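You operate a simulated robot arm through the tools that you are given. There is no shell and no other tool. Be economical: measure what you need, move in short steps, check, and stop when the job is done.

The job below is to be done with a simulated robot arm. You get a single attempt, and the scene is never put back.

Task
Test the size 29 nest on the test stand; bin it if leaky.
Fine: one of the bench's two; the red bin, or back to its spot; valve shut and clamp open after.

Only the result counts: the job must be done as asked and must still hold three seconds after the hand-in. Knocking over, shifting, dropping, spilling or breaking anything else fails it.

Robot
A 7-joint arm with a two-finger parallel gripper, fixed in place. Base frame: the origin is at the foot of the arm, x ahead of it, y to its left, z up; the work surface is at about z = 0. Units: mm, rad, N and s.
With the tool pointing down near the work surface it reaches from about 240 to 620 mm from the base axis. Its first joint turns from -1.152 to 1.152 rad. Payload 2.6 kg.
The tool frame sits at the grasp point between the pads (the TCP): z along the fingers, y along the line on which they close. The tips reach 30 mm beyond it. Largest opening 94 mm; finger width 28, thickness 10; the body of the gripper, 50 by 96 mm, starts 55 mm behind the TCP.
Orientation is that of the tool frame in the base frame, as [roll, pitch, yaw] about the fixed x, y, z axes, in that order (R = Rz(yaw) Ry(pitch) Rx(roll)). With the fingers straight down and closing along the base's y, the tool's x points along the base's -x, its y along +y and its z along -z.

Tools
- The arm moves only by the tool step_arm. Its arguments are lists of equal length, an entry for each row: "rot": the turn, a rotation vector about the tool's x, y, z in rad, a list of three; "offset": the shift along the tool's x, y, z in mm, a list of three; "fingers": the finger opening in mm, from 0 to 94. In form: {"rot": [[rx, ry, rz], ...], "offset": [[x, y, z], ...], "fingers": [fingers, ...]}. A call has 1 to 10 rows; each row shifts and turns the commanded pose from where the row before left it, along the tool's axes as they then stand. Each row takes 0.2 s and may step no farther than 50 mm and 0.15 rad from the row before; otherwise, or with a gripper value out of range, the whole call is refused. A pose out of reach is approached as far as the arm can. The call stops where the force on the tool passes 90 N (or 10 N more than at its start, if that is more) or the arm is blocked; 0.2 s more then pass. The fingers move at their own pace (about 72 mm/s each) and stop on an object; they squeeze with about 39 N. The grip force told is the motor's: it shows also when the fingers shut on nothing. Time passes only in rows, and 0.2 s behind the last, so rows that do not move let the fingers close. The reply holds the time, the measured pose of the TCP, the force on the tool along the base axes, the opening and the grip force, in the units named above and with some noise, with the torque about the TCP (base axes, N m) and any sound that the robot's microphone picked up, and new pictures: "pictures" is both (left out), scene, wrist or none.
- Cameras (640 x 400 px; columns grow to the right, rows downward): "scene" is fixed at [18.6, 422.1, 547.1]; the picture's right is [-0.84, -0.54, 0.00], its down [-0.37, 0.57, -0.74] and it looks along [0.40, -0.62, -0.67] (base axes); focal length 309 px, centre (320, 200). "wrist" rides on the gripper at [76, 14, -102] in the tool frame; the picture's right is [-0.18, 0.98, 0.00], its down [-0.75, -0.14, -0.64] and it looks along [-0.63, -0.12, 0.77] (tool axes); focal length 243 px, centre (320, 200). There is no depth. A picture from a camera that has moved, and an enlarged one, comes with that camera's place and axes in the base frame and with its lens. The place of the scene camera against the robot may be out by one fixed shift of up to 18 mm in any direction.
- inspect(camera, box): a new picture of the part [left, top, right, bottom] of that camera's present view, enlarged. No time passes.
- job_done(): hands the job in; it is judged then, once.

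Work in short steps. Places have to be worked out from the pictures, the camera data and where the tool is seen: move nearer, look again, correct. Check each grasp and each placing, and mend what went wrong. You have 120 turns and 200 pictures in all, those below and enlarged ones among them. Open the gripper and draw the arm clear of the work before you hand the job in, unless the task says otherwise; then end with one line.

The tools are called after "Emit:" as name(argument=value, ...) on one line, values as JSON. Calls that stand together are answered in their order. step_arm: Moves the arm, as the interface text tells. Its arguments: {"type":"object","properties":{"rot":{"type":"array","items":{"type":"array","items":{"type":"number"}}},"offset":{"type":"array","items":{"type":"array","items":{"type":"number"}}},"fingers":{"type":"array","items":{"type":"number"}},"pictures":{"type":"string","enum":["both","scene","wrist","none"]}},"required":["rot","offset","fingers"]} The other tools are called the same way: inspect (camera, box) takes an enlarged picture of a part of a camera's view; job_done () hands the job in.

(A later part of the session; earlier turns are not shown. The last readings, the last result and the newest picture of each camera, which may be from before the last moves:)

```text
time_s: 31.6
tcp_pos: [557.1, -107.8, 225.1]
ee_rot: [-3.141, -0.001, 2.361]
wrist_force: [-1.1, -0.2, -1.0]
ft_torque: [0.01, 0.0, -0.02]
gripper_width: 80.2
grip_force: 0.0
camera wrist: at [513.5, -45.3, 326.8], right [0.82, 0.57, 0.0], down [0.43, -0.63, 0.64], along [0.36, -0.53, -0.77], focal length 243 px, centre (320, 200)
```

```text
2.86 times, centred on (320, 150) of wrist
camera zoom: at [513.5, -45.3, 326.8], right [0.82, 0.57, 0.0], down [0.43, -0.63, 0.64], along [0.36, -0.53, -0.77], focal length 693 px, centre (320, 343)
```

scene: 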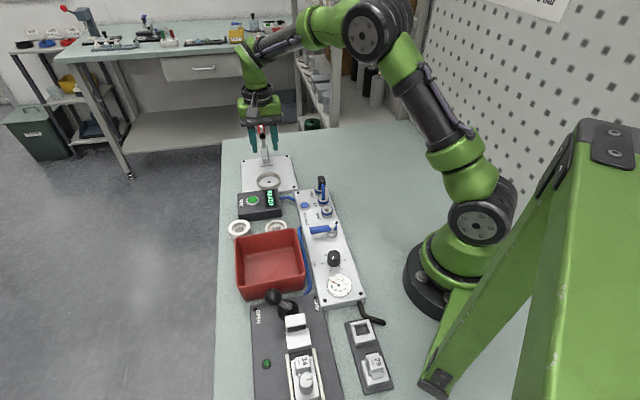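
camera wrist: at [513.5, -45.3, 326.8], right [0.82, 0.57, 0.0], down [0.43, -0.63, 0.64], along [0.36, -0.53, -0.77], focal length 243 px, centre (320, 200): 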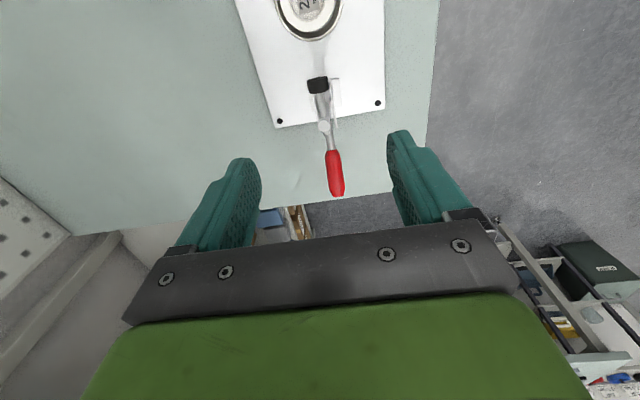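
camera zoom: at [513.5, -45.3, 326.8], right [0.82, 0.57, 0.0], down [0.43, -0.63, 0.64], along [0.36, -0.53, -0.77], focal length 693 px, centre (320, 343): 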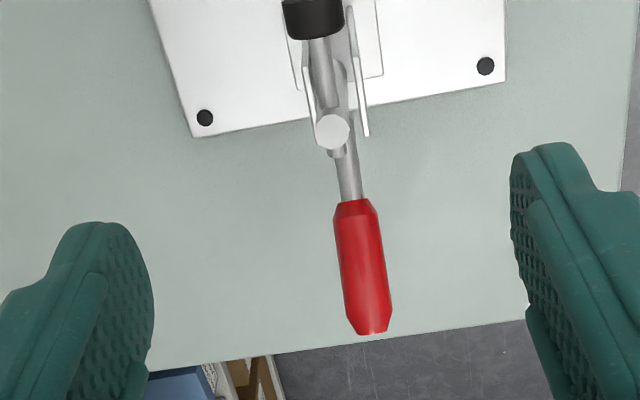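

Handle located: red from (597,-145,87) to (630,-180,107). Tilt the tool 0.25 rad outward and approach the handle, straddling it.

Emit:
step_arm(rot=[[0, 0, 0.04], [0, -0.125, 0], [0, -0.125, 0], [0, 0, 0], [0, 0, 0], [0, 0, 0]], offset=[[0, 0, 0], [0, 0, 0], [0, 0, 0], [-7.1, 1.4, 36], [-7.1, 1.4, 36], [-7.1, 1.4, 30]], fingers=[80, 80, 80, 80, 80, 80], pictures="both")

Emit:
inspect(camera="wrist", box=[220, 60, 420, 240])

```text
time_s: 33.0
tcp_pos: [591.2, -140.4, 132.7]
ee_rot: [-3.14, 0.252, 2.317]
wrist_force: [0.1, -0.7, 0.0]
ft_torque: [0.0, 0.0, 0.01]
gripper_width: 80.2
grip_force: 0.1
camera wrist: at [535.1, -58.3, 211.5], right [0.84, 0.54, 0.05], down [0.28, -0.51, 0.81], along [0.46, -0.67, -0.59], focal length 243 px, centre (320, 200)
```

scene: 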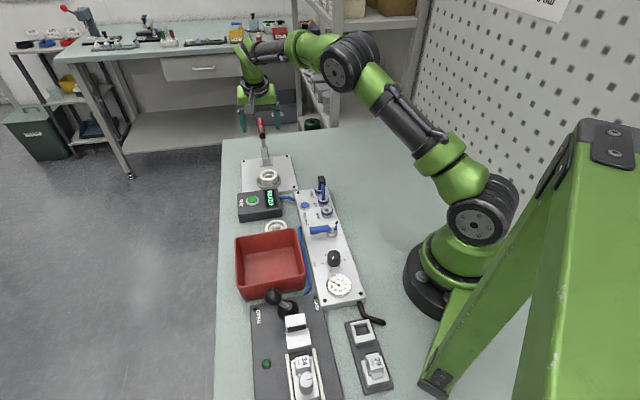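
wrist: 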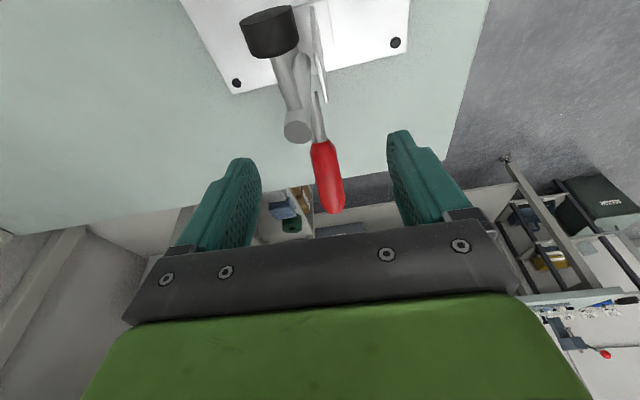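

```text
2.22 times, centred on (320, 150) of wrist
camera zoom: at [535.1, -58.3, 211.5], right [0.84, 0.54, 0.05], down [0.28, -0.51, 0.81], along [0.46, -0.67, -0.59], focal length 539 px, centre (320, 311)
```

zoom: 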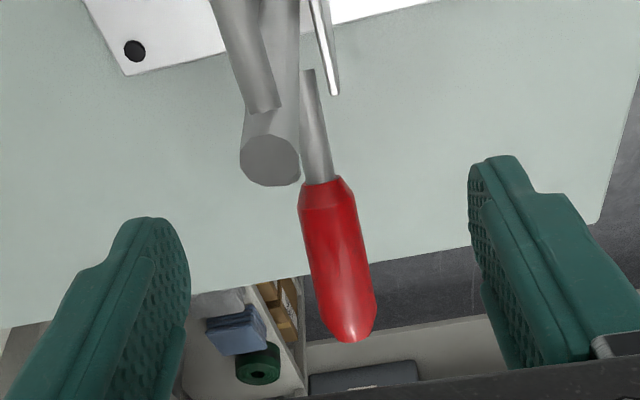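

Handle is between the fingers; advance the remaining ~45 mm and close on it.

Emit:
step_arm(rot=[[0, 0, 0], [0, 0, 0], [0, 0, 0]], offset=[[-3.1, 0.8, 22], [-3.2, 0.7, 22.5], [0, 0, 0]], fingers=[70, 60, 50], pictures="wrist")

Emit:
inspect(camera="wrist", box=[220, 60, 420, 240])

```text
time_s: 33.8
tcp_pos: [604.3, -151.9, 89.8]
ee_rot: [3.141, 0.249, 2.318]
wrist_force: [0.8, 1.1, 0.2]
ft_torque: [-0.02, 0.02, -0.02]
gripper_width: 50.1
grip_force: 0.1
camera wrist: at [547.6, -70.1, 169.8], right [0.84, 0.54, 0.05], down [0.28, -0.52, 0.81], along [0.46, -0.67, -0.59], focal length 243 px, centre (320, 200)
```

wrist: 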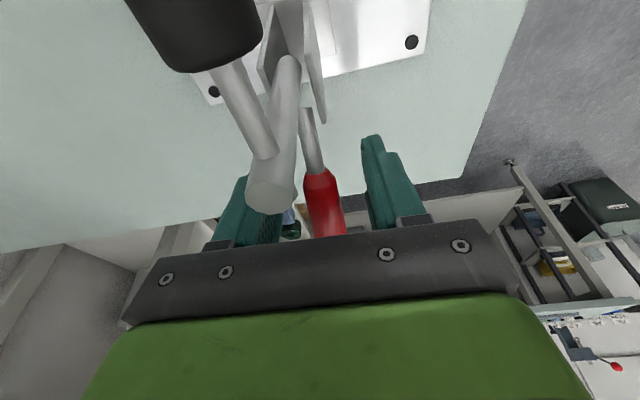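

```text
2.22 times, centred on (320, 150) of wrist
camera zoom: at [547.6, -70.1, 169.8], right [0.84, 0.54, 0.05], down [0.28, -0.52, 0.81], along [0.46, -0.67, -0.59], focal length 539 px, centre (320, 311)
```

zoom: 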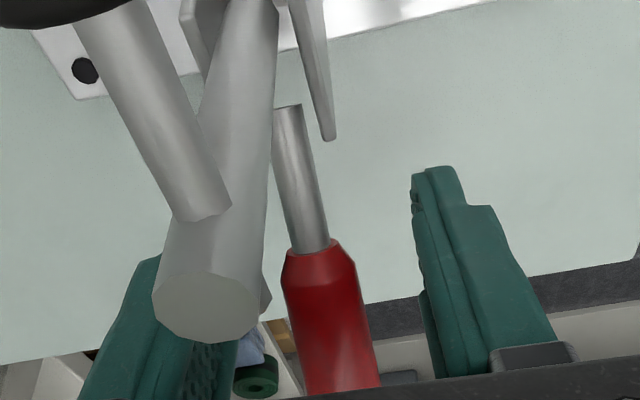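

Handle is centred at the TCP. Close the gripper on it.

Emit:
step_arm(rot=[[0, 0, 0], [0, 0, 0], [0, 0, 0], [0, 0, 0]], offset=[[0, 0, 0], [0, 0, 0], [0, 0, 0], [0, 0, 0]], fingers=[30, 5, 5, 5], pictures="none")

```text
time_s: 34.8
tcp_pos: [603.7, -150.6, 90.1]
ee_rot: [3.14, 0.251, 2.319]
wrist_force: [9.3, 2.9, -3.5]
ft_torque: [-0.14, -0.06, 0.1]
gripper_width: 21.8
grip_force: 44.8
```

Handle gripped. Pull it up and toward the ring in a small arc step and watch forces.

Emit:
step_arm(rot=[[0, 0, 0], [0, -0.07, 0]], offset=[[1.1, 0, -3.9], [1.1, 0, -3.9]], fingers=[5, 5], pictures="scene")

```text
time_s: 35.4
tcp_pos: [601.6, -148.5, 96.0]
ee_rot: [-3.142, 0.32, 2.32]
wrist_force: [21.4, -2.0, -17.1]
ft_torque: [-0.69, -0.42, 0.2]
gripper_width: 21.7
grip_force: 44.9
```

scene: 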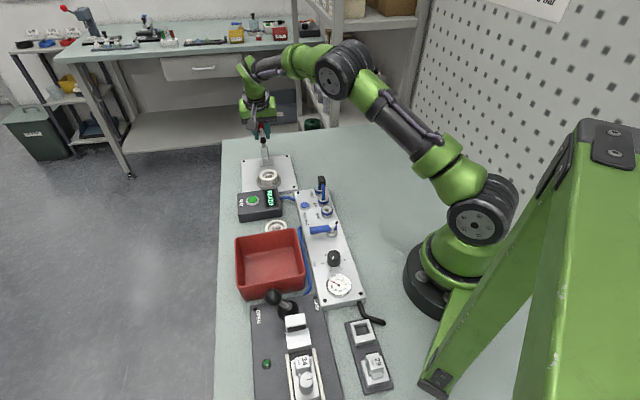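

Emit:
step_arm(rot=[[0, -0.07, 0], [0, -0.07, 0]], offset=[[1, 0, -4.5], [1, 0, -4.5]], fingers=[5, 5], pictures="none")

Emit:
inspect(camera="scene", box=[230, 100, 310, 200])

Emit:
inspect(camera="wrist", box=[200, 0, 440, 240])

```text
time_s: 36.0
tcp_pos: [596.7, -142.6, 102.6]
ee_rot: [-3.14, 0.456, 2.317]
wrist_force: [10.4, 4.2, -20.8]
ft_torque: [-0.6, -0.36, 0.12]
gripper_width: 22.0
grip_force: 45.1
```

```text
4.00 times, centred on (270, 150) of scene
camera zoom: at [18.8, 422.1, 547.1], right [-0.84, -0.54, 0.0], down [-0.37, 0.57, -0.74], along [0.4, -0.62, -0.68], focal length 1235 px, centre (520, 400)
```

zoom: 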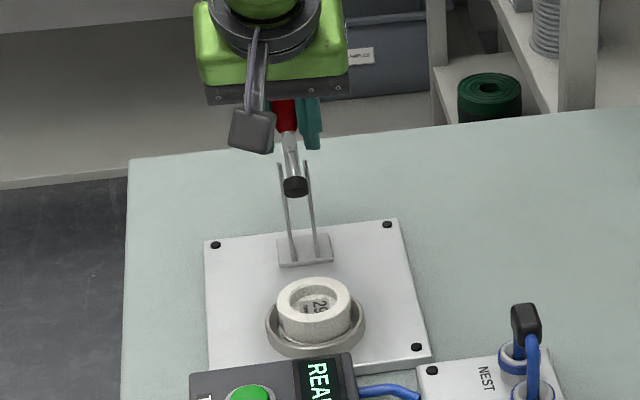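

```text
1.67 times, centred on (320, 120) of wrist
camera zoom: at [531.0, -51.4, 160.7], right [0.83, 0.55, 0.08], down [0.17, -0.38, 0.91], along [0.53, -0.74, -0.41], focal length 404 px, centre (320, 333)
```

zoom: 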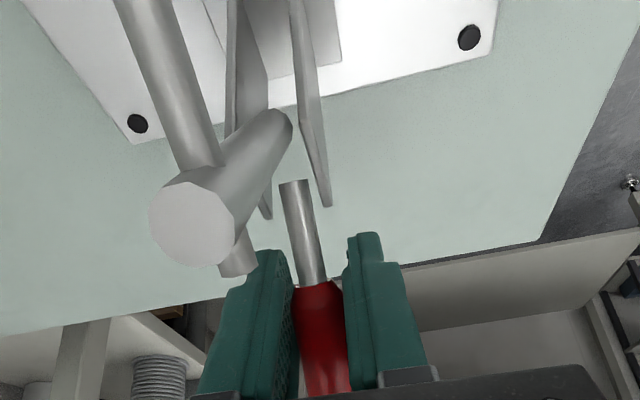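

The arm is following rigidly with the handle (single hinge). Continue along the arc, keeping the tilt.

Emit:
step_arm(rot=[[0, 0, 0], [0, 0, 0], [0, 0, 0]], offset=[[4.4, 0, -7.6], [5.5, 0, -6.9], [6.4, 0, -6]], fingers=[5, 5, 5], pictures="none")

Emit:
inspect(camera="scene", box=[230, 100, 310, 200])

Emit:
inspect(camera="wrist", box=[160, 0, 480, 240])

```text
time_s: 36.8
tcp_pos: [582.7, -129.1, 117.9]
ee_rot: [-3.141, 0.466, 2.319]
wrist_force: [15.2, -4.9, -8.7]
ft_torque: [-0.5, -0.47, 0.07]
gripper_width: 21.4
grip_force: 44.8
```

```text
4.00 times, centred on (270, 150) of scene
camera zoom: at [18.7, 422.1, 547.1], right [-0.84, -0.54, 0.0], down [-0.37, 0.57, -0.74], along [0.4, -0.62, -0.67], focal length 1235 px, centre (520, 400)
```

zoom: 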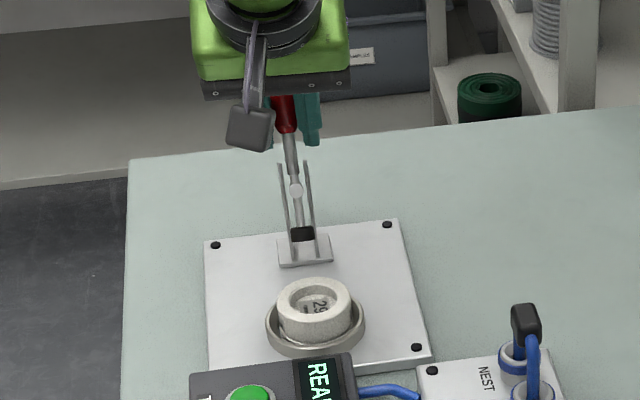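

```text
1.67 times, centred on (320, 120) of wrist
camera zoom: at [516.2, -36.6, 174.6], right [0.83, 0.55, 0.08], down [0.16, -0.38, 0.91], along [0.53, -0.75, -0.4], focal length 404 px, centre (320, 333)
```

zoom: 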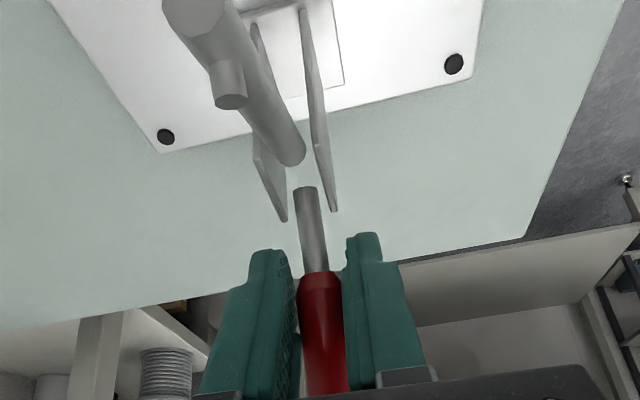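

Arm is about halfway down and tracking well. Continue the arc.

Emit:
step_arm(rot=[[0, 0, 0], [0, 0, 0], [0, 0, 0]], offset=[[7.3, 0, -5], [7.9, 0, -3.8], [8.4, 0, -2.7]], fingers=[5, 5, 5], pictures="none")

Emit:
inspect(camera="scene", box=[230, 100, 310, 200])

```text
time_s: 37.6
tcp_pos: [566.1, -110.5, 118.6]
ee_rot: [3.139, 0.467, 2.316]
wrist_force: [10.4, -12.8, 10.7]
ft_torque: [-0.88, -0.89, 0.0]
gripper_width: 17.1
grip_force: 44.9
```

```text
4.00 times, centred on (270, 150) of scene
camera zoom: at [18.6, 422.1, 547.1], right [-0.84, -0.54, 0.0], down [-0.37, 0.57, -0.74], along [0.4, -0.62, -0.67], focal length 1235 px, centre (520, 400)
```

zoom: 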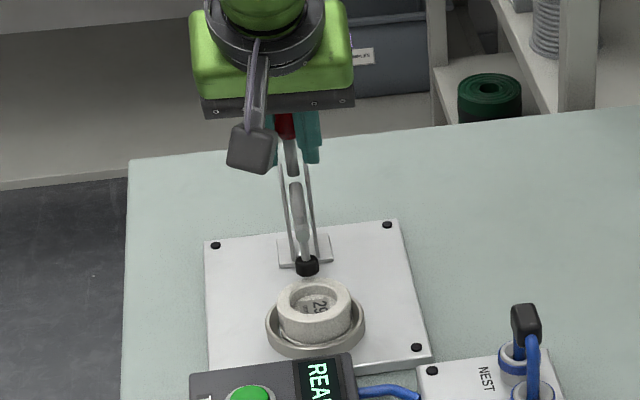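

Fit suggests the hinge is at z≈73 along the handle's line; handle is now ~14° past vertical. Advance another step and look.

Emit:
step_arm(rot=[[0, 0, 0], [0, 0, 0]], offset=[[4, 0, -1], [3.7, 0, -0.5]], fingers=[5, 5], pictures="wrist")

Emit:
inspect(camera="scene", box=[240, 110, 300, 200])

```text
time_s: 38.2
tcp_pos: [558.4, -101.2, 111.4]
ee_rot: [-3.14, 0.454, 2.318]
wrist_force: [-0.4, 0.1, -0.7]
ft_torque: [0.04, 0.02, 0.02]
gripper_width: 5.0
grip_force: 0.1
camera wrist: at [492.0, -9.1, 169.7], right [0.83, 0.55, 0.08], down [0.17, -0.39, 0.91], along [0.53, -0.74, -0.41], focal length 243 px, centre (320, 200)
```

wrist: 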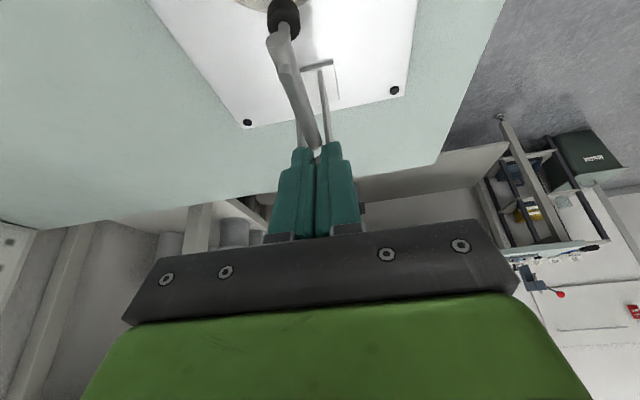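

```text
4.44 times, centred on (270, 155) of scene
camera zoom: at [18.6, 422.1, 547.1], right [-0.84, -0.54, 0.0], down [-0.37, 0.57, -0.74], along [0.4, -0.62, -0.67], focal length 1372 px, centre (542, 400)
```

zoom: 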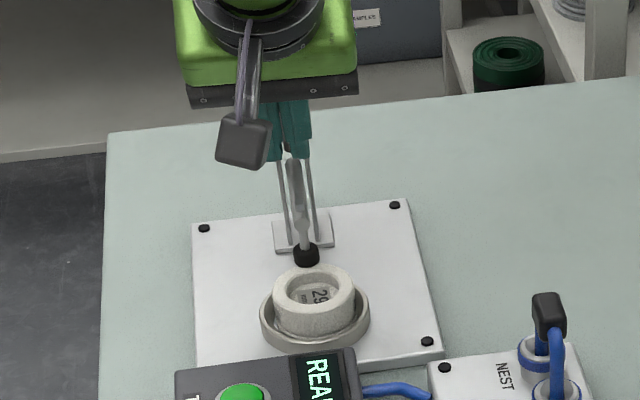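

The grip slid off the handle. Rise and look at the handle's present position.

Emit:
step_arm(rot=[[0, 0, 0], [0, 0, 0], [0, 0.13, 0], [0, 0.13, 0], [0, 0.13, 0]], offset=[[-13, 0, -27], [-13, 0, -27], [-5, 0, -20], [0, 0, -20], [0, 0, -10]], fingers=[5, 5, 40, 80, 80], pictures="both")

Emit:
inspect(camera="scene", box=[230, 100, 310, 200])

Emit:
inspect(camera="wrist", box=[240, 40, 400, 220])

```text
time_s: 39.4
tcp_pos: [550.0, -92.8, 223.1]
ee_rot: [3.141, 0.072, 2.319]
wrist_force: [0.4, 0.0, 0.2]
ft_torque: [-0.01, 0.03, -0.03]
gripper_width: 80.0
grip_force: 0.0
camera wrist: at [504.5, -23.2, 319.5], right [0.84, 0.53, 0.01], down [0.38, -0.61, 0.69], along [0.38, -0.58, -0.72], focal length 243 px, centre (320, 200)
```

scene: 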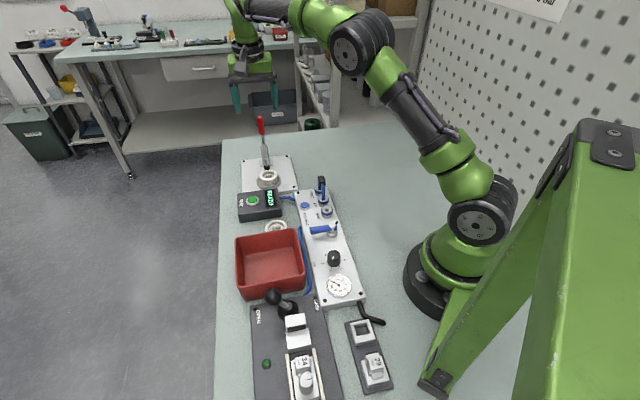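
wrist: 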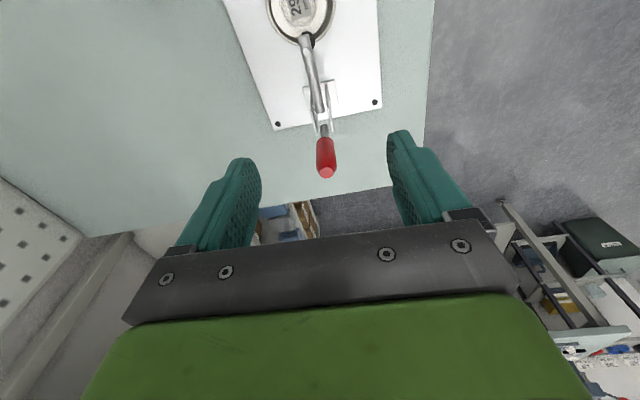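

```text
4.00 times, centred on (270, 150) of scene
camera zoom: at [18.6, 422.2, 547.1], right [-0.84, -0.54, 0.0], down [-0.37, 0.57, -0.74], along [0.4, -0.62, -0.67], focal length 1235 px, centre (520, 400)
```

zoom: 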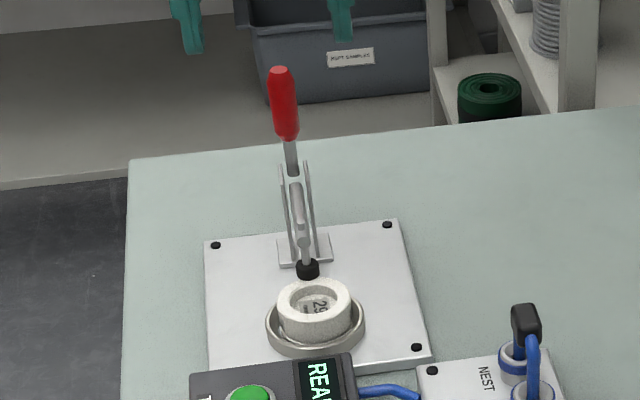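

```text
2.22 times, centred on (320, 130) of wrist
camera zoom: at [504.5, -23.2, 319.5], right [0.84, 0.53, 0.01], down [0.38, -0.61, 0.69], along [0.38, -0.58, -0.72], focal length 539 px, centre (320, 356)
```

zoom: 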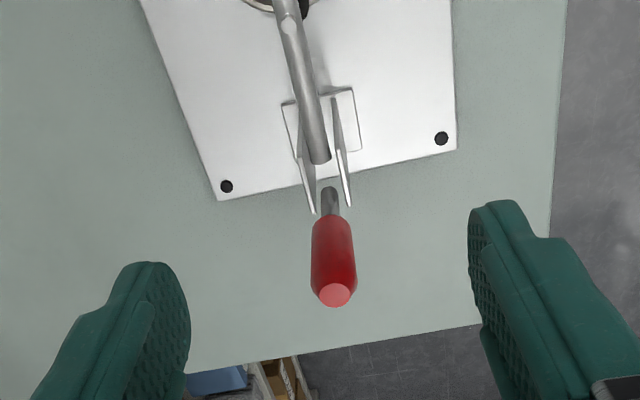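

The handle is about vertical, arm ~20° short of closed. I'll close the fingers, get behind (outward of) the handle with a tilted tool, and push it toward the ring.

Emit:
step_arm(rot=[[0, -0.11, 0], [0, -0.11, 0], [0, -0.11, 0], [0, 0, 0], [0, 0, 0], [0, 0, 0], [0, 0, 0]], offset=[[0, 0, 0], [0, 0, 0], [0, 0, 0], [-22.1, 0, 9.3], [-22.1, 0, 9.3], [-22.1, 0, 9.3], [0, 0, 0]], fingers=[40, 0, 0, 0, 0, 0, 0], pictures="wrist")

Emit:
inspect(camera="scene", box=[230, 80, 310, 200])

```text
time_s: 41.0
tcp_pos: [598.9, -145.3, 222.4]
ee_rot: [-3.139, 0.4, 2.32]
wrist_force: [0.1, -0.4, -0.4]
ft_torque: [-0.01, 0.02, 0.0]
gripper_width: 0.0
grip_force: 33.3
camera wrist: at [535.3, -56.2, 287.1], right [0.84, 0.54, 0.07], down [0.2, -0.42, 0.88], along [0.51, -0.73, -0.46], focal length 243 px, centre (320, 200)
```

wrist: 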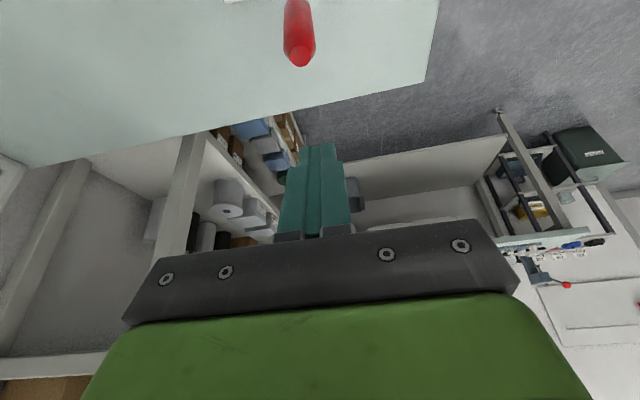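

```text
3.33 times, centred on (270, 140) of scene
camera zoom: at [18.6, 422.1, 547.1], right [-0.84, -0.54, 0.0], down [-0.37, 0.57, -0.74], along [0.4, -0.62, -0.67], focal length 1029 px, centre (487, 400)
```

zoom: 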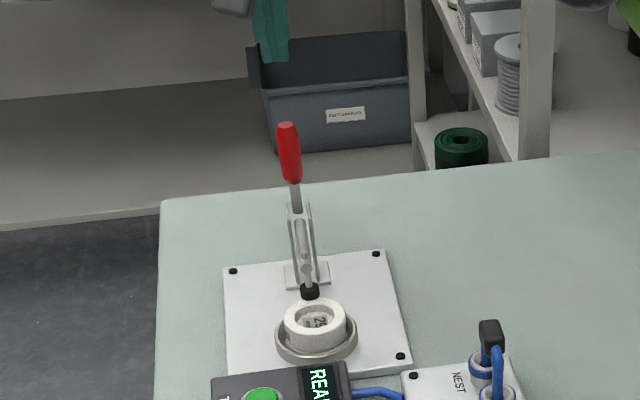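

Handle tip ≈ (582,-129,148), slightly to tool −y. Descend behind it.

Emit:
step_arm(rot=[[0, 0, 0], [0, 0, 0], [0, 0, 0]], offset=[[5, -3.4, 27], [8.5, 0, 21], [9, 0, 21]], fingers=[0, 0, 0], pictures="wrist")

```text
time_s: 41.8
tcp_pos: [600.0, -152.1, 149.2]
ee_rot: [-3.141, 0.399, 2.317]
wrist_force: [0.8, -0.6, 0.1]
ft_torque: [-0.02, 0.0, -0.02]
gripper_width: 0.1
grip_force: 32.9
camera wrist: at [536.4, -62.6, 214.0], right [0.84, 0.54, 0.07], down [0.2, -0.42, 0.88], along [0.51, -0.73, -0.46], focal length 243 px, centre (320, 200)
```

wrist: 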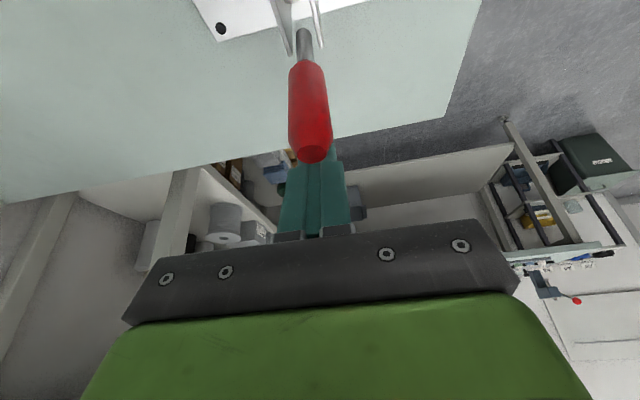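

Handle is directly in front of the closed fingers. Push toward the ring.

Emit:
step_arm(rot=[[0, 0, 0], [0, 0, 0], [0, 0, 0]], offset=[[7.8, 0, -2.2], [7.8, 0, -2.2], [7.8, 0, -2.2]], fingers=[0, 0, 0], pictures="wrist")

Emit:
inspect(camera="scene", box=[230, 100, 310, 200])

```text
time_s: 42.6
tcp_pos: [589.2, -144.0, 154.9]
ee_rot: [3.139, 0.436, 2.321]
wrist_force: [61.3, -44.9, -0.8]
ft_torque: [-0.12, -0.19, -0.62]
gripper_width: 0.1
grip_force: 33.2
camera wrist: at [522.8, -53.7, 214.9], right [0.83, 0.55, 0.08], down [0.18, -0.4, 0.9], along [0.52, -0.73, -0.43], focal length 243 px, centre (320, 200)
```

wrist: 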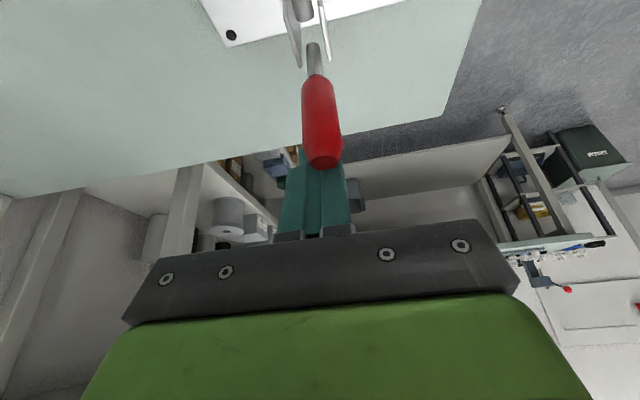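

```text
4.00 times, centred on (270, 150) of scene
camera zoom: at [18.8, 422.0, 547.1], right [-0.84, -0.54, 0.0], down [-0.37, 0.57, -0.74], along [0.4, -0.62, -0.67], focal length 1235 px, centre (520, 400)
```

zoom: 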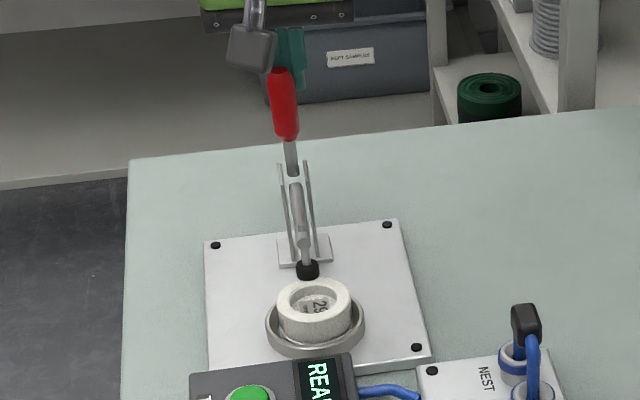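

76 N yet no motion: I need to see where the pad is. Back off, rise and look at pad and nest from the ring side.

Emit:
step_arm(rot=[[0, 0, 0], [0, 0, 0], [0, 0, 0], [0, 0.14, 0], [0, 0.14, 0], [0, 0.14, 0], [0, 0, 0], [0, 0, 0], [0, 0, 0], [0, 0, 0]], offset=[[-20, 0, 8], [-12, 0, -27], [-16, 0, -37], [0, 0, 0], [0, 0, 0], [0, 0, 0], [32, 0, 0], [32, 0, 0], [32, 0, 0], [25, 0, 0]], fingers=[0, 0, 0, 0, 40, 80, 80, 80, 80, 80], pictures="wrist")

Emit:
inspect(camera="wrist", box=[240, 40, 400, 220])

```text
time_s: 44.8
tcp_pos: [502.0, -40.6, 203.7]
ee_rot: [-3.141, 0.049, 2.319]
wrist_force: [0.0, -0.5, -0.3]
ft_torque: [0.0, -0.02, -0.01]
gripper_width: 80.0
grip_force: 0.1
out of reach, approached as far as the arm can: row 5, 6
camera wrist: at [458.3, 29.0, 301.1], right [0.85, 0.53, 0.01], down [0.39, -0.62, 0.68], along [0.37, -0.57, -0.73], focal length 243 px, centre (320, 200)
```

wrist: 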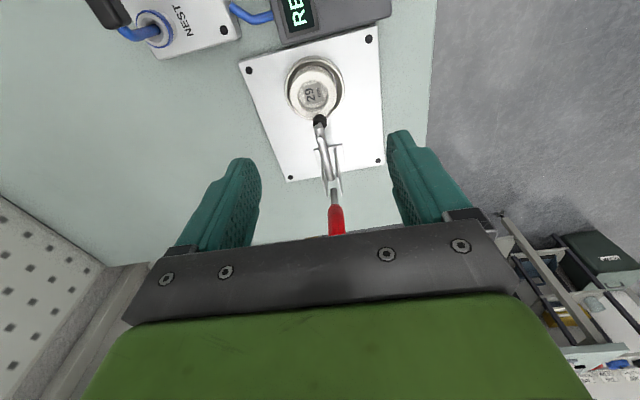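

```text
2.22 times, centred on (320, 130) of wrist
camera zoom: at [458.3, 29.0, 301.1], right [0.85, 0.53, 0.01], down [0.39, -0.62, 0.68], along [0.37, -0.57, -0.73], focal length 539 px, centre (320, 356)
```

zoom: 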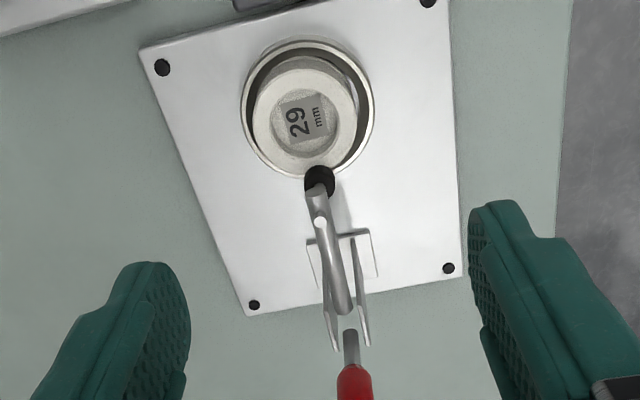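

The pad seems near the nest's rear rim; I need a side view to tell whether the clamp is closed. Rotate the camera to look across the clamp plane.

Emit:
step_arm(rot=[[0, 0, -0.15], [0, 0, -0.15], [0, 0, -0.15], [0, 0, -0.15], [0, 0, -0.15], [0, 0, -0.15], [0, 0, -0.15], [0, 0, -0.15], [0, 0, -0.15], [0, 0, -0.15]], offset=[[0, 0, 0], [0, 0, 0], [0, 0, 0], [0, 0, 0], [0, 0, 0], [0, 0, 0], [0, 0, 0], [0, 0, 0], [0, 0, 0], [0, 0, 0]], fingers=[80, 80, 80, 80, 80, 80, 80, 80, 80, 80], pictures="none")

Emit:
step_arm(rot=[[0, 0, -0.1], [0, 0, 0], [0, 0, 0], [0, -0.15, 0], [0, -0.15, 0]], offset=[[28, -24, 0], [28, -24, 0], [35, -24, 0], [20, 0, 0], [20, 0, 0]], fingers=[94, 94, 94, 94, 94], pictures="wrist")

Emit:
inspect(camera="wrist", box=[220, 60, 420, 240])

```text
time_s: 47.0
tcp_pos: [504.1, -40.6, 203.5]
ee_rot: [-3.091, 0.004, -2.463]
wrist_force: [-0.1, 0.1, -0.4]
ft_torque: [-0.01, 0.01, 0.02]
gripper_width: 79.9
grip_force: 0.1
```

```text
time_s: 48.2
tcp_pos: [458.3, -183.0, 205.3]
ee_rot: [-3.088, 0.301, -2.347]
wrist_force: [-0.1, -0.1, 0.1]
ft_torque: [0.01, 0.0, -0.02]
gripper_width: 94.0
grip_force: 0.1
camera wrist: at [373.0, -243.7, 278.7], right [-0.57, 0.82, 0.01], down [0.45, 0.3, 0.84], along [0.69, 0.48, -0.54], focal length 243 px, centre (320, 200)
```

wrist: 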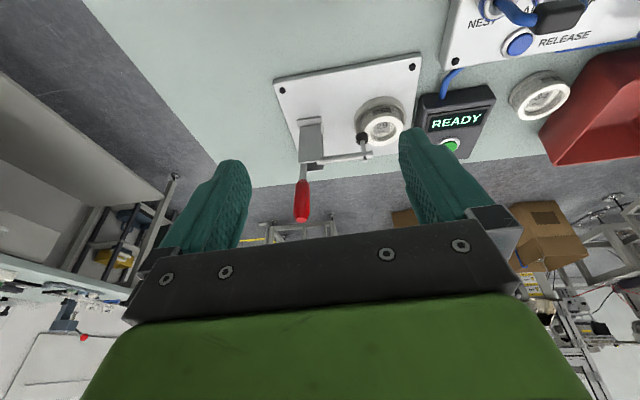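

```text
2.22 times, centred on (320, 150) of wrist
camera zoom: at [373.0, -243.7, 278.7], right [-0.57, 0.82, 0.01], down [0.45, 0.3, 0.84], along [0.69, 0.48, -0.54], focal length 539 px, centre (320, 311)
```

zoom: 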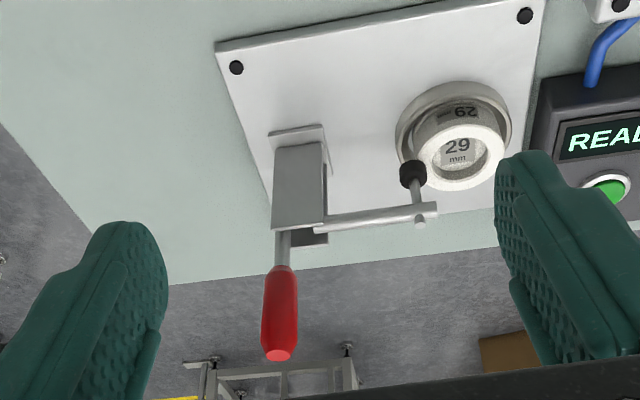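

Clear now: the arm is horizontal with the pad on the nest rim and the handle upright — the clamp is closed against its stop. Now move toward the valve lever, levelling the tool.

Emit:
step_arm(rot=[[0, 0.15, 0], [0, 0.15, 0], [0, 0, 0], [0, 0, 0], [0, 0, 0], [0, 0, 0], [0, 0, 0], [0, 0, 0]], offset=[[0, 0, -20], [0, 0, -20], [-14, 43.6, -5], [-14, 43.6, -5], [-14, 43.6, -5], [-14, 43.6, 0], [-14, 43.6, 0], [-14, 43.6, 0]], fingers=[94, 94, 50, 20, 0, 0, 0, 0], pictures="none")

Emit:
step_arm(rot=[[0, 0, 0.15], [0, 0, 0.15], [0, 0, 0.15], [0, 0, 0.15], [0, 0, 0.15], [0, 0, 0.15], [0, 0, 0.15], [0, 0, 0.15], [0, 0, 0.15], [0, 0, 0.15]], offset=[[0, 0, 0], [0, 0, 0], [0, 0, 0], [0, 0, 0], [0, 0, 0], [0, 0, 0], [0, 0, 0], [0, 0, 0], [0, 0, 0], [0, 0, 0]], fingers=[0, 0, 0, 0, 0, 0, 0, 0, 0, 0], pictures="none")

Emit:
step_arm(rot=[[0, 0, 0.15], [0, 0, 0.15], [0, 0, 0.15], [0, 0, 0.15], [0, 0, 0.15], [0, 0, 0.12]], offset=[[0, 0, 0], [0, 0, 0], [0, 0, 0], [0, 0, 0], [0, 0, 0], [0, 0, 0]], fingers=[0, 0, 0, 0, 0, 0], pictures="both")

```text
time_s: 50.0
tcp_pos: [325.3, 59.5, 245.3]
ee_rot: [-3.092, -0.001, -2.365]
wrist_force: [-0.7, 0.1, 1.2]
ft_torque: [-0.03, -0.05, 0.01]
gripper_width: 0.0
grip_force: 32.5
```

```text
time_s: 52.2
tcp_pos: [325.1, 58.1, 244.3]
ee_rot: [-3.136, 0.048, 2.417]
wrist_force: [-0.1, 0.1, 0.3]
ft_torque: [-0.02, 0.02, 0.03]
gripper_width: 0.0
grip_force: 33.1
```

```text
time_s: 53.6
tcp_pos: [325.6, 58.5, 244.5]
ee_rot: [3.106, 0.036, 1.545]
wrist_force: [0.2, 1.2, -0.8]
ft_torque: [-0.02, -0.03, 0.0]
gripper_width: 0.0
grip_force: 32.9
camera wrist: at [338.7, 137.0, 344.5], right [0.98, -0.21, 0.04], down [-0.18, -0.73, 0.66], along [-0.11, -0.66, -0.75], focal length 243 px, centre (320, 200)
```

scene: 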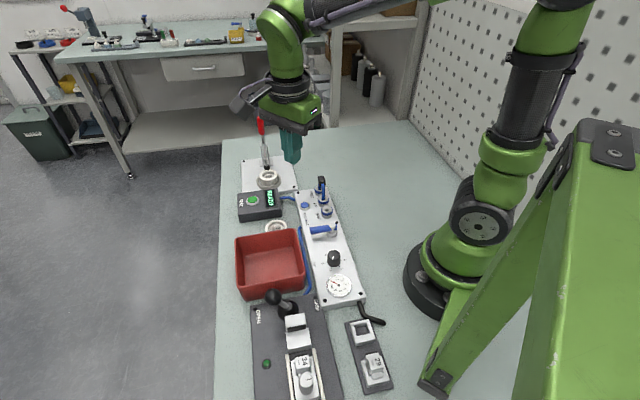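
wrist: 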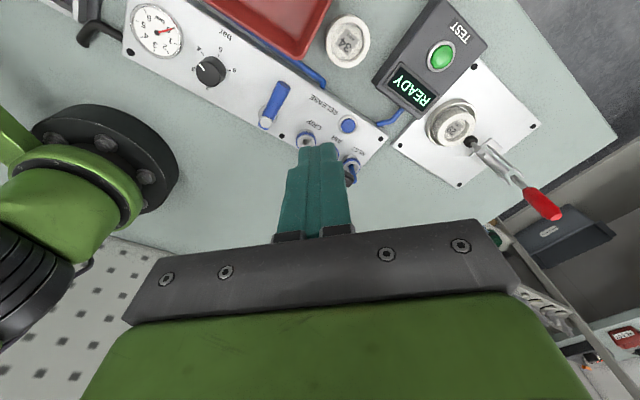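

Inspect the lever and gauge area, from here.

Emit:
inspect(camera="wrist", box=[120, 0, 380, 180])

```text
2.22 times, centred on (250, 90) of wrist
camera zoom: at [338.7, 137.0, 344.5], right [0.98, -0.21, 0.04], down [-0.18, -0.73, 0.66], along [-0.11, -0.66, -0.75], focal length 539 px, centre (476, 444)
```

zoom: 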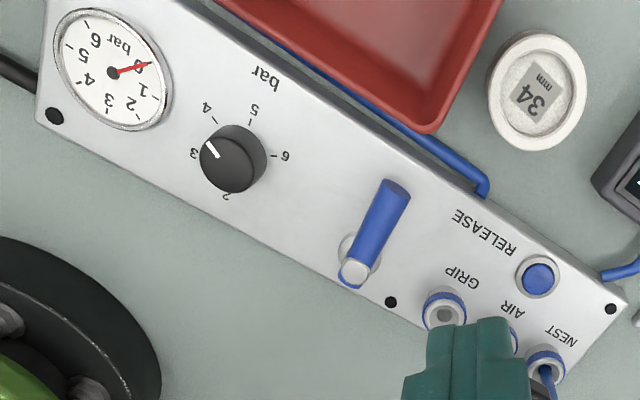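

Lever: pivot ≈(255,21,46), handle tip ≈(291,56,42), swinging toward the knob side appears free. Descend on the port side of the handle to push it counter-clockwise; first stop higher to check.

Emit:
step_arm(rot=[[0.035, 0.036, 0], [0, 0, 0], [0, 0, 0]], offset=[[-10, -8, 45], [-10, -8, 45], [-9, -7, 44]], fingers=[0, 0, 0], pictures="wrist")

Emit:
inspect(camera="wrist", box=[160, 0, 420, 200])

```text
time_s: 54.4
tcp_pos: [301.6, 28.3, 110.3]
ee_rot: [3.141, 0.0, 1.549]
wrist_force: [-0.1, 0.0, 0.3]
ft_torque: [0.0, -0.02, 0.0]
gripper_width: 0.1
grip_force: 32.6
camera wrist: at [318.7, 102.4, 212.5], right [0.98, -0.21, 0.0], down [-0.16, -0.75, 0.64], along [-0.13, -0.63, -0.77], focal length 243 px, centre (320, 200)
```

wrist: 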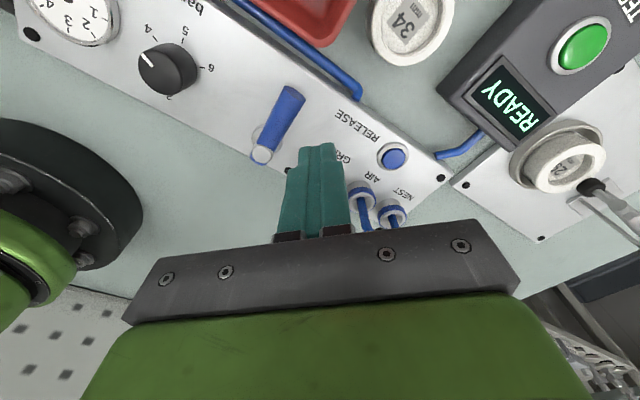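

```text
2.00 times, centred on (290, 100) of wrist
camera zoom: at [318.7, 102.4, 212.5], right [0.98, -0.21, 0.0], down [-0.16, -0.75, 0.64], along [-0.13, -0.63, -0.77], focal length 485 px, centre (380, 400)
```

zoom: 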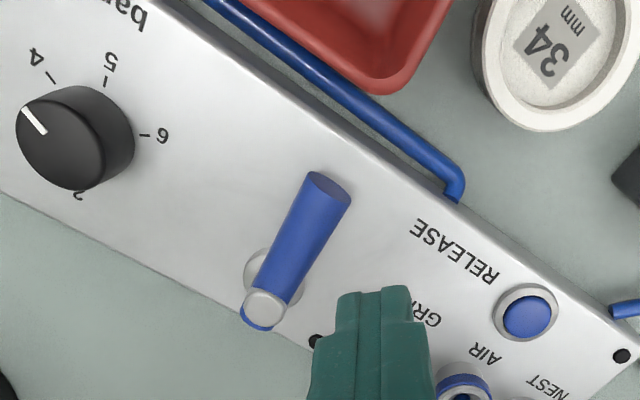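

Clear beside the lever. Descend to tip height ≈36 and push in small steps along −x/+y.

Emit:
step_arm(rot=[[0, 0, 0], [0, 0, 0]], offset=[[-1.5, 1.5, 24], [0, 0, 20]], fingers=[0, 0], pictures="none")

Emit:
step_arm(rot=[[0, 0, 0], [0, 0, 0], [0, 0, 0]], offset=[[3, -3, 0], [3, -3, 0], [3, -2, 0]], fingers=[0, 0, 0], pictures="wrist")

```text
time_s: 55.0
tcp_pos: [302.1, 27.3, 65.6]
ee_rot: [3.141, 0.0, 1.549]
wrist_force: [-0.4, 0.3, 0.5]
ft_torque: [0.01, 0.02, -0.02]
gripper_width: 0.0
grip_force: 33.3
```

```text
time_s: 55.8
tcp_pos: [296.7, 35.3, 65.9]
ee_rot: [-3.141, 0.001, 1.549]
wrist_force: [0.9, -1.5, -1.4]
ft_torque: [-0.03, -0.04, 0.01]
gripper_width: 0.1
grip_force: 33.0
camera wrist: at [313.1, 110.6, 168.8], right [0.98, -0.21, 0.0], down [-0.16, -0.75, 0.64], along [-0.13, -0.63, -0.77], focal length 243 px, centre (320, 200)
```

wrist: 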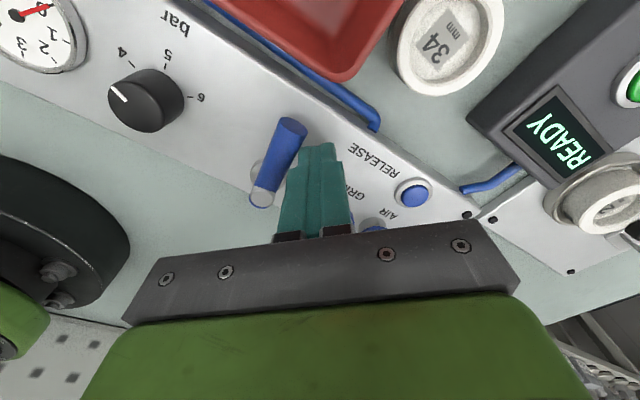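

Emit:
step_arm(rot=[[0, 0, 0], [0, 0, 0], [0, 0, 0]], offset=[[5, -2, 0], [4.8, -2.7, 0], [4.4, -3.2, 0]], fingers=[0, 0, 0], pictures="wrist")

```text
time_s: 56.6
tcp_pos: [290.2, 48.8, 67.3]
ee_rot: [3.141, -0.002, 1.547]
wrist_force: [1.2, -1.4, 1.3]
ft_torque: [-0.02, 0.0, 0.01]
gripper_width: 0.1
grip_force: 32.7
camera wrist: at [305.9, 124.9, 169.2], right [0.98, -0.21, 0.0], down [-0.16, -0.75, 0.64], along [-0.13, -0.63, -0.77], focal length 243 px, centre (320, 200)
```

wrist: 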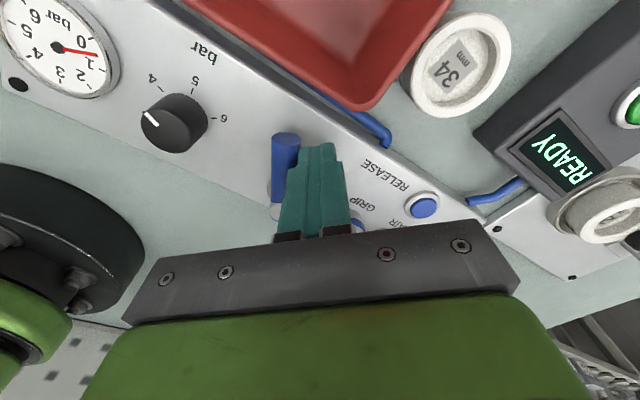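

The lever turns and the gauge is rising — correct direction. Continue the arc.

Emit:
step_arm(rot=[[0, 0, 0], [0, 0, 0], [0, 0, 0], [0, 0, 0], [0, 0, 0], [0, 0, 0]], offset=[[5, -4.7, 0], [3.9, -4.9, 0], [3.1, -5.5, 0], [2.4, -5.8, 0], [1.5, -6.1, 0], [0.7, -6.2, 0]], fingers=[0, 0, 0, 0, 0, 0], pictures="wrist")

```text
time_s: 58.0
tcp_pos: [256.4, 68.4, 66.7]
ee_rot: [3.141, 0.002, 1.548]
wrist_force: [1.9, -0.5, 0.2]
ft_torque: [0.02, -0.05, 0.04]
gripper_width: 0.0
grip_force: 33.0
camera wrist: at [272.8, 142.2, 169.0], right [0.98, -0.21, 0.0], down [-0.16, -0.75, 0.64], along [-0.13, -0.63, -0.77], focal length 243 px, centre (320, 200)
```

wrist: 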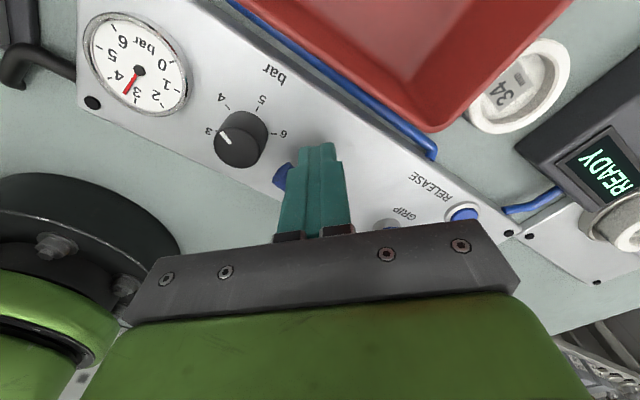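

Gauge reads ≈3.4 bar. Push the lever the last bit to its stop.

Emit:
step_arm(rot=[[0, 0, 0], [0, 0, 0]], offset=[[-0.2, -6, 0], [-1, -3, 0]], fingers=[0, 0], pictures="none")

```text
time_s: 58.6
tcp_pos: [246.9, 66.2, 66.8]
ee_rot: [3.14, 0.002, 1.551]
wrist_force: [1.2, 0.4, -0.2]
ft_torque: [-0.02, 0.02, -0.01]
gripper_width: 0.1
grip_force: 32.5
```

Emit:
step_arm(rot=[[0, 0, 0], [0, 0, 0]], offset=[[-1, -3, 0], [-1, -3, 0]], fingers=[0, 0], pictures="none")

Emit:
step_arm(rot=[[0, 0, 0], [0, 0, 0], [0, 0, 0]], offset=[[2, 12, 0], [0, 10, -30], [0, 20, -40]], fingers=[0, 0, 0], pictures="wrist")

Emit:
inspect(camera="wrist", box=[100, 0, 360, 160])

```text
time_s: 59.2
tcp_pos: [244.5, 66.0, 68.1]
ee_rot: [3.13, -0.004, 1.555]
wrist_force: [26.5, 12.4, -16.4]
ft_torque: [0.56, -0.83, 0.25]
gripper_width: 0.0
grip_force: 33.3
```

```text
time_s: 60.0
tcp_pos: [282.1, 65.0, 137.1]
ee_rot: [-3.14, 0.0, 1.549]
wrist_force: [0.4, 0.2, 0.2]
ft_torque: [0.02, -0.02, -0.02]
gripper_width: 0.0
grip_force: 32.7
camera wrist: at [299.2, 139.7, 238.8], right [0.98, -0.21, 0.0], down [-0.16, -0.75, 0.64], along [-0.13, -0.63, -0.77], focal length 243 px, centre (320, 200)
```

wrist: 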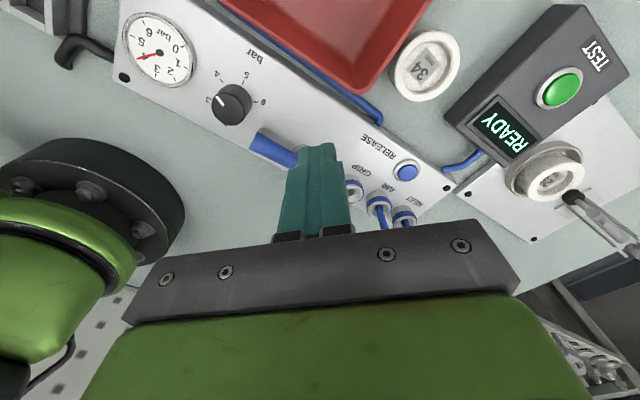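

```text
2.46 times, centred on (230, 80) of wrist
camera zoom: at [299.2, 139.7, 238.8], right [0.98, -0.21, 0.0], down [-0.16, -0.75, 0.64], along [-0.13, -0.63, -0.77], focal length 597 px, centre (542, 495)
```

zoom: 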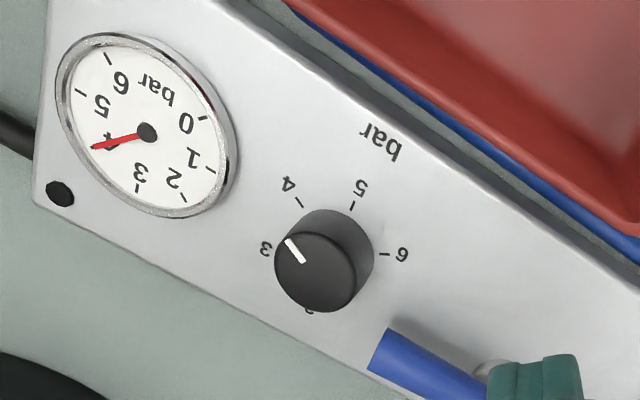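

4 bar on the gauge, valve fully open. Move over the TEST button (473,43).

Emit:
step_arm(rot=[[0, 0, 0], [0, 0, 0], [0, 0, 0], [0, 0, 0], [0, 0, 0]], offset=[[-3.6, 38.2, -8], [-3.6, 38.2, 0], [-3.6, 38.2, 0], [-3.6, 38.2, 10], [-3.6, 38.2, 30]], fingers=[0, 0, 0, 0, 0], pictures="wrist")

Emit:
inspect(camera="wrist", box=[220, 30, 420, 180])

```text
time_s: 61.2
tcp_pos: [473.5, 42.9, 103.7]
ee_rot: [3.14, -0.001, 1.55]
wrist_force: [-0.6, 0.6, 0.6]
ft_torque: [-0.03, -0.01, 0.03]
gripper_width: 0.0
grip_force: 32.9
camera wrist: at [490.8, 117.1, 205.8], right [0.98, -0.2, 0.0], down [-0.16, -0.75, 0.64], along [-0.13, -0.63, -0.77], focal length 243 px, centre (320, 200)
```

wrist: 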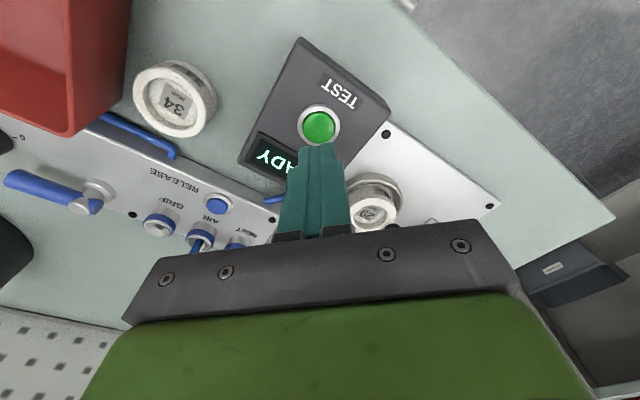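

```text
2.67 times, centred on (320, 105) of wrist
camera zoom: at [490.8, 117.1, 205.8], right [0.98, -0.2, 0.0], down [-0.16, -0.75, 0.64], along [-0.13, -0.63, -0.77], focal length 647 px, centre (320, 453)
```

zoom: 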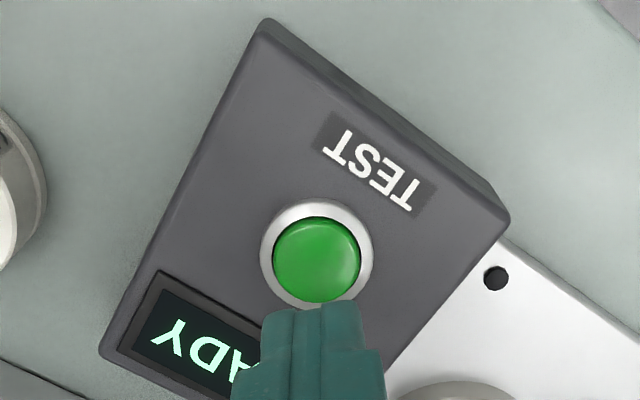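

Shift +4 mm toward the button centre and descend until contact, in small steps.

Emit:
step_arm(rot=[[0, 0, 0], [0, 0, 0], [0, 0, 0], [0, 0, 0], [0, 0, 0]], offset=[[4, -1, 20], [0, 0, 8], [0, 0, 3], [0, 0, 2], [0, 0, 2]], fingers=[0, 0, 0, 0, 0], pictures="none")

```text
time_s: 62.4
tcp_pos: [474.3, 46.9, 69.8]
ee_rot: [-3.14, -0.001, 1.547]
wrist_force: [-0.6, -1.0, 0.0]
ft_torque: [-0.05, 0.01, 0.06]
gripper_width: 0.1
grip_force: 32.6
```

Emit:
step_arm(rot=[[0, 0, 0], [0, 0, 0]], offset=[[0, 0, 2], [0, 0, 2]], fingers=[0, 0], pictures="none")

Emit:
step_arm(rot=[[0, 0, 0], [0, 0, 0]], offset=[[0, 0, 2], [0, 0, 1]], fingers=[0, 0], pictures="scene")

Emit:
inspect(camera="scene", box=[220, 130, 320, 230])

```text
time_s: 63.0
tcp_pos: [472.8, 47.7, 65.9]
ee_rot: [-3.14, 0.0, 1.551]
wrist_force: [0.4, 0.4, 1.2]
ft_torque: [-0.05, 0.02, -0.04]
gripper_width: 0.0
grip_force: 32.9
```

```text
time_s: 63.6
tcp_pos: [473.5, 47.9, 64.0]
ee_rot: [-3.141, -0.001, 1.548]
wrist_force: [-2.1, -1.2, 5.7]
ft_torque: [0.0, 0.08, -0.01]
gripper_width: 0.0
grip_force: 33.3
heard: click
```

scene: 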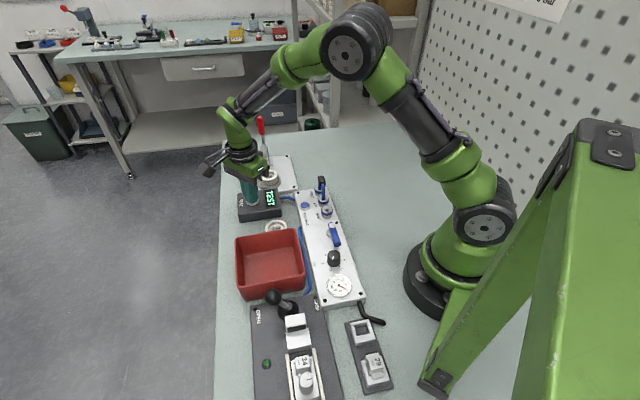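

```text
4.00 times, centred on (270, 180) of scene
camera zoom: at [18.6, 422.1, 547.1], right [-0.84, -0.54, 0.0], down [-0.37, 0.57, -0.74], along [0.4, -0.62, -0.67], focal length 1235 px, centre (520, 280)
```

zoom: 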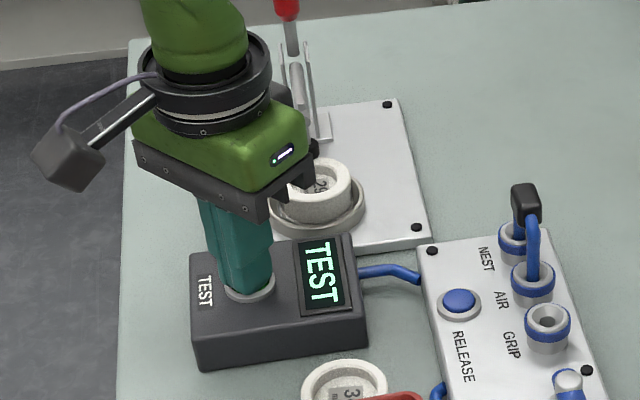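

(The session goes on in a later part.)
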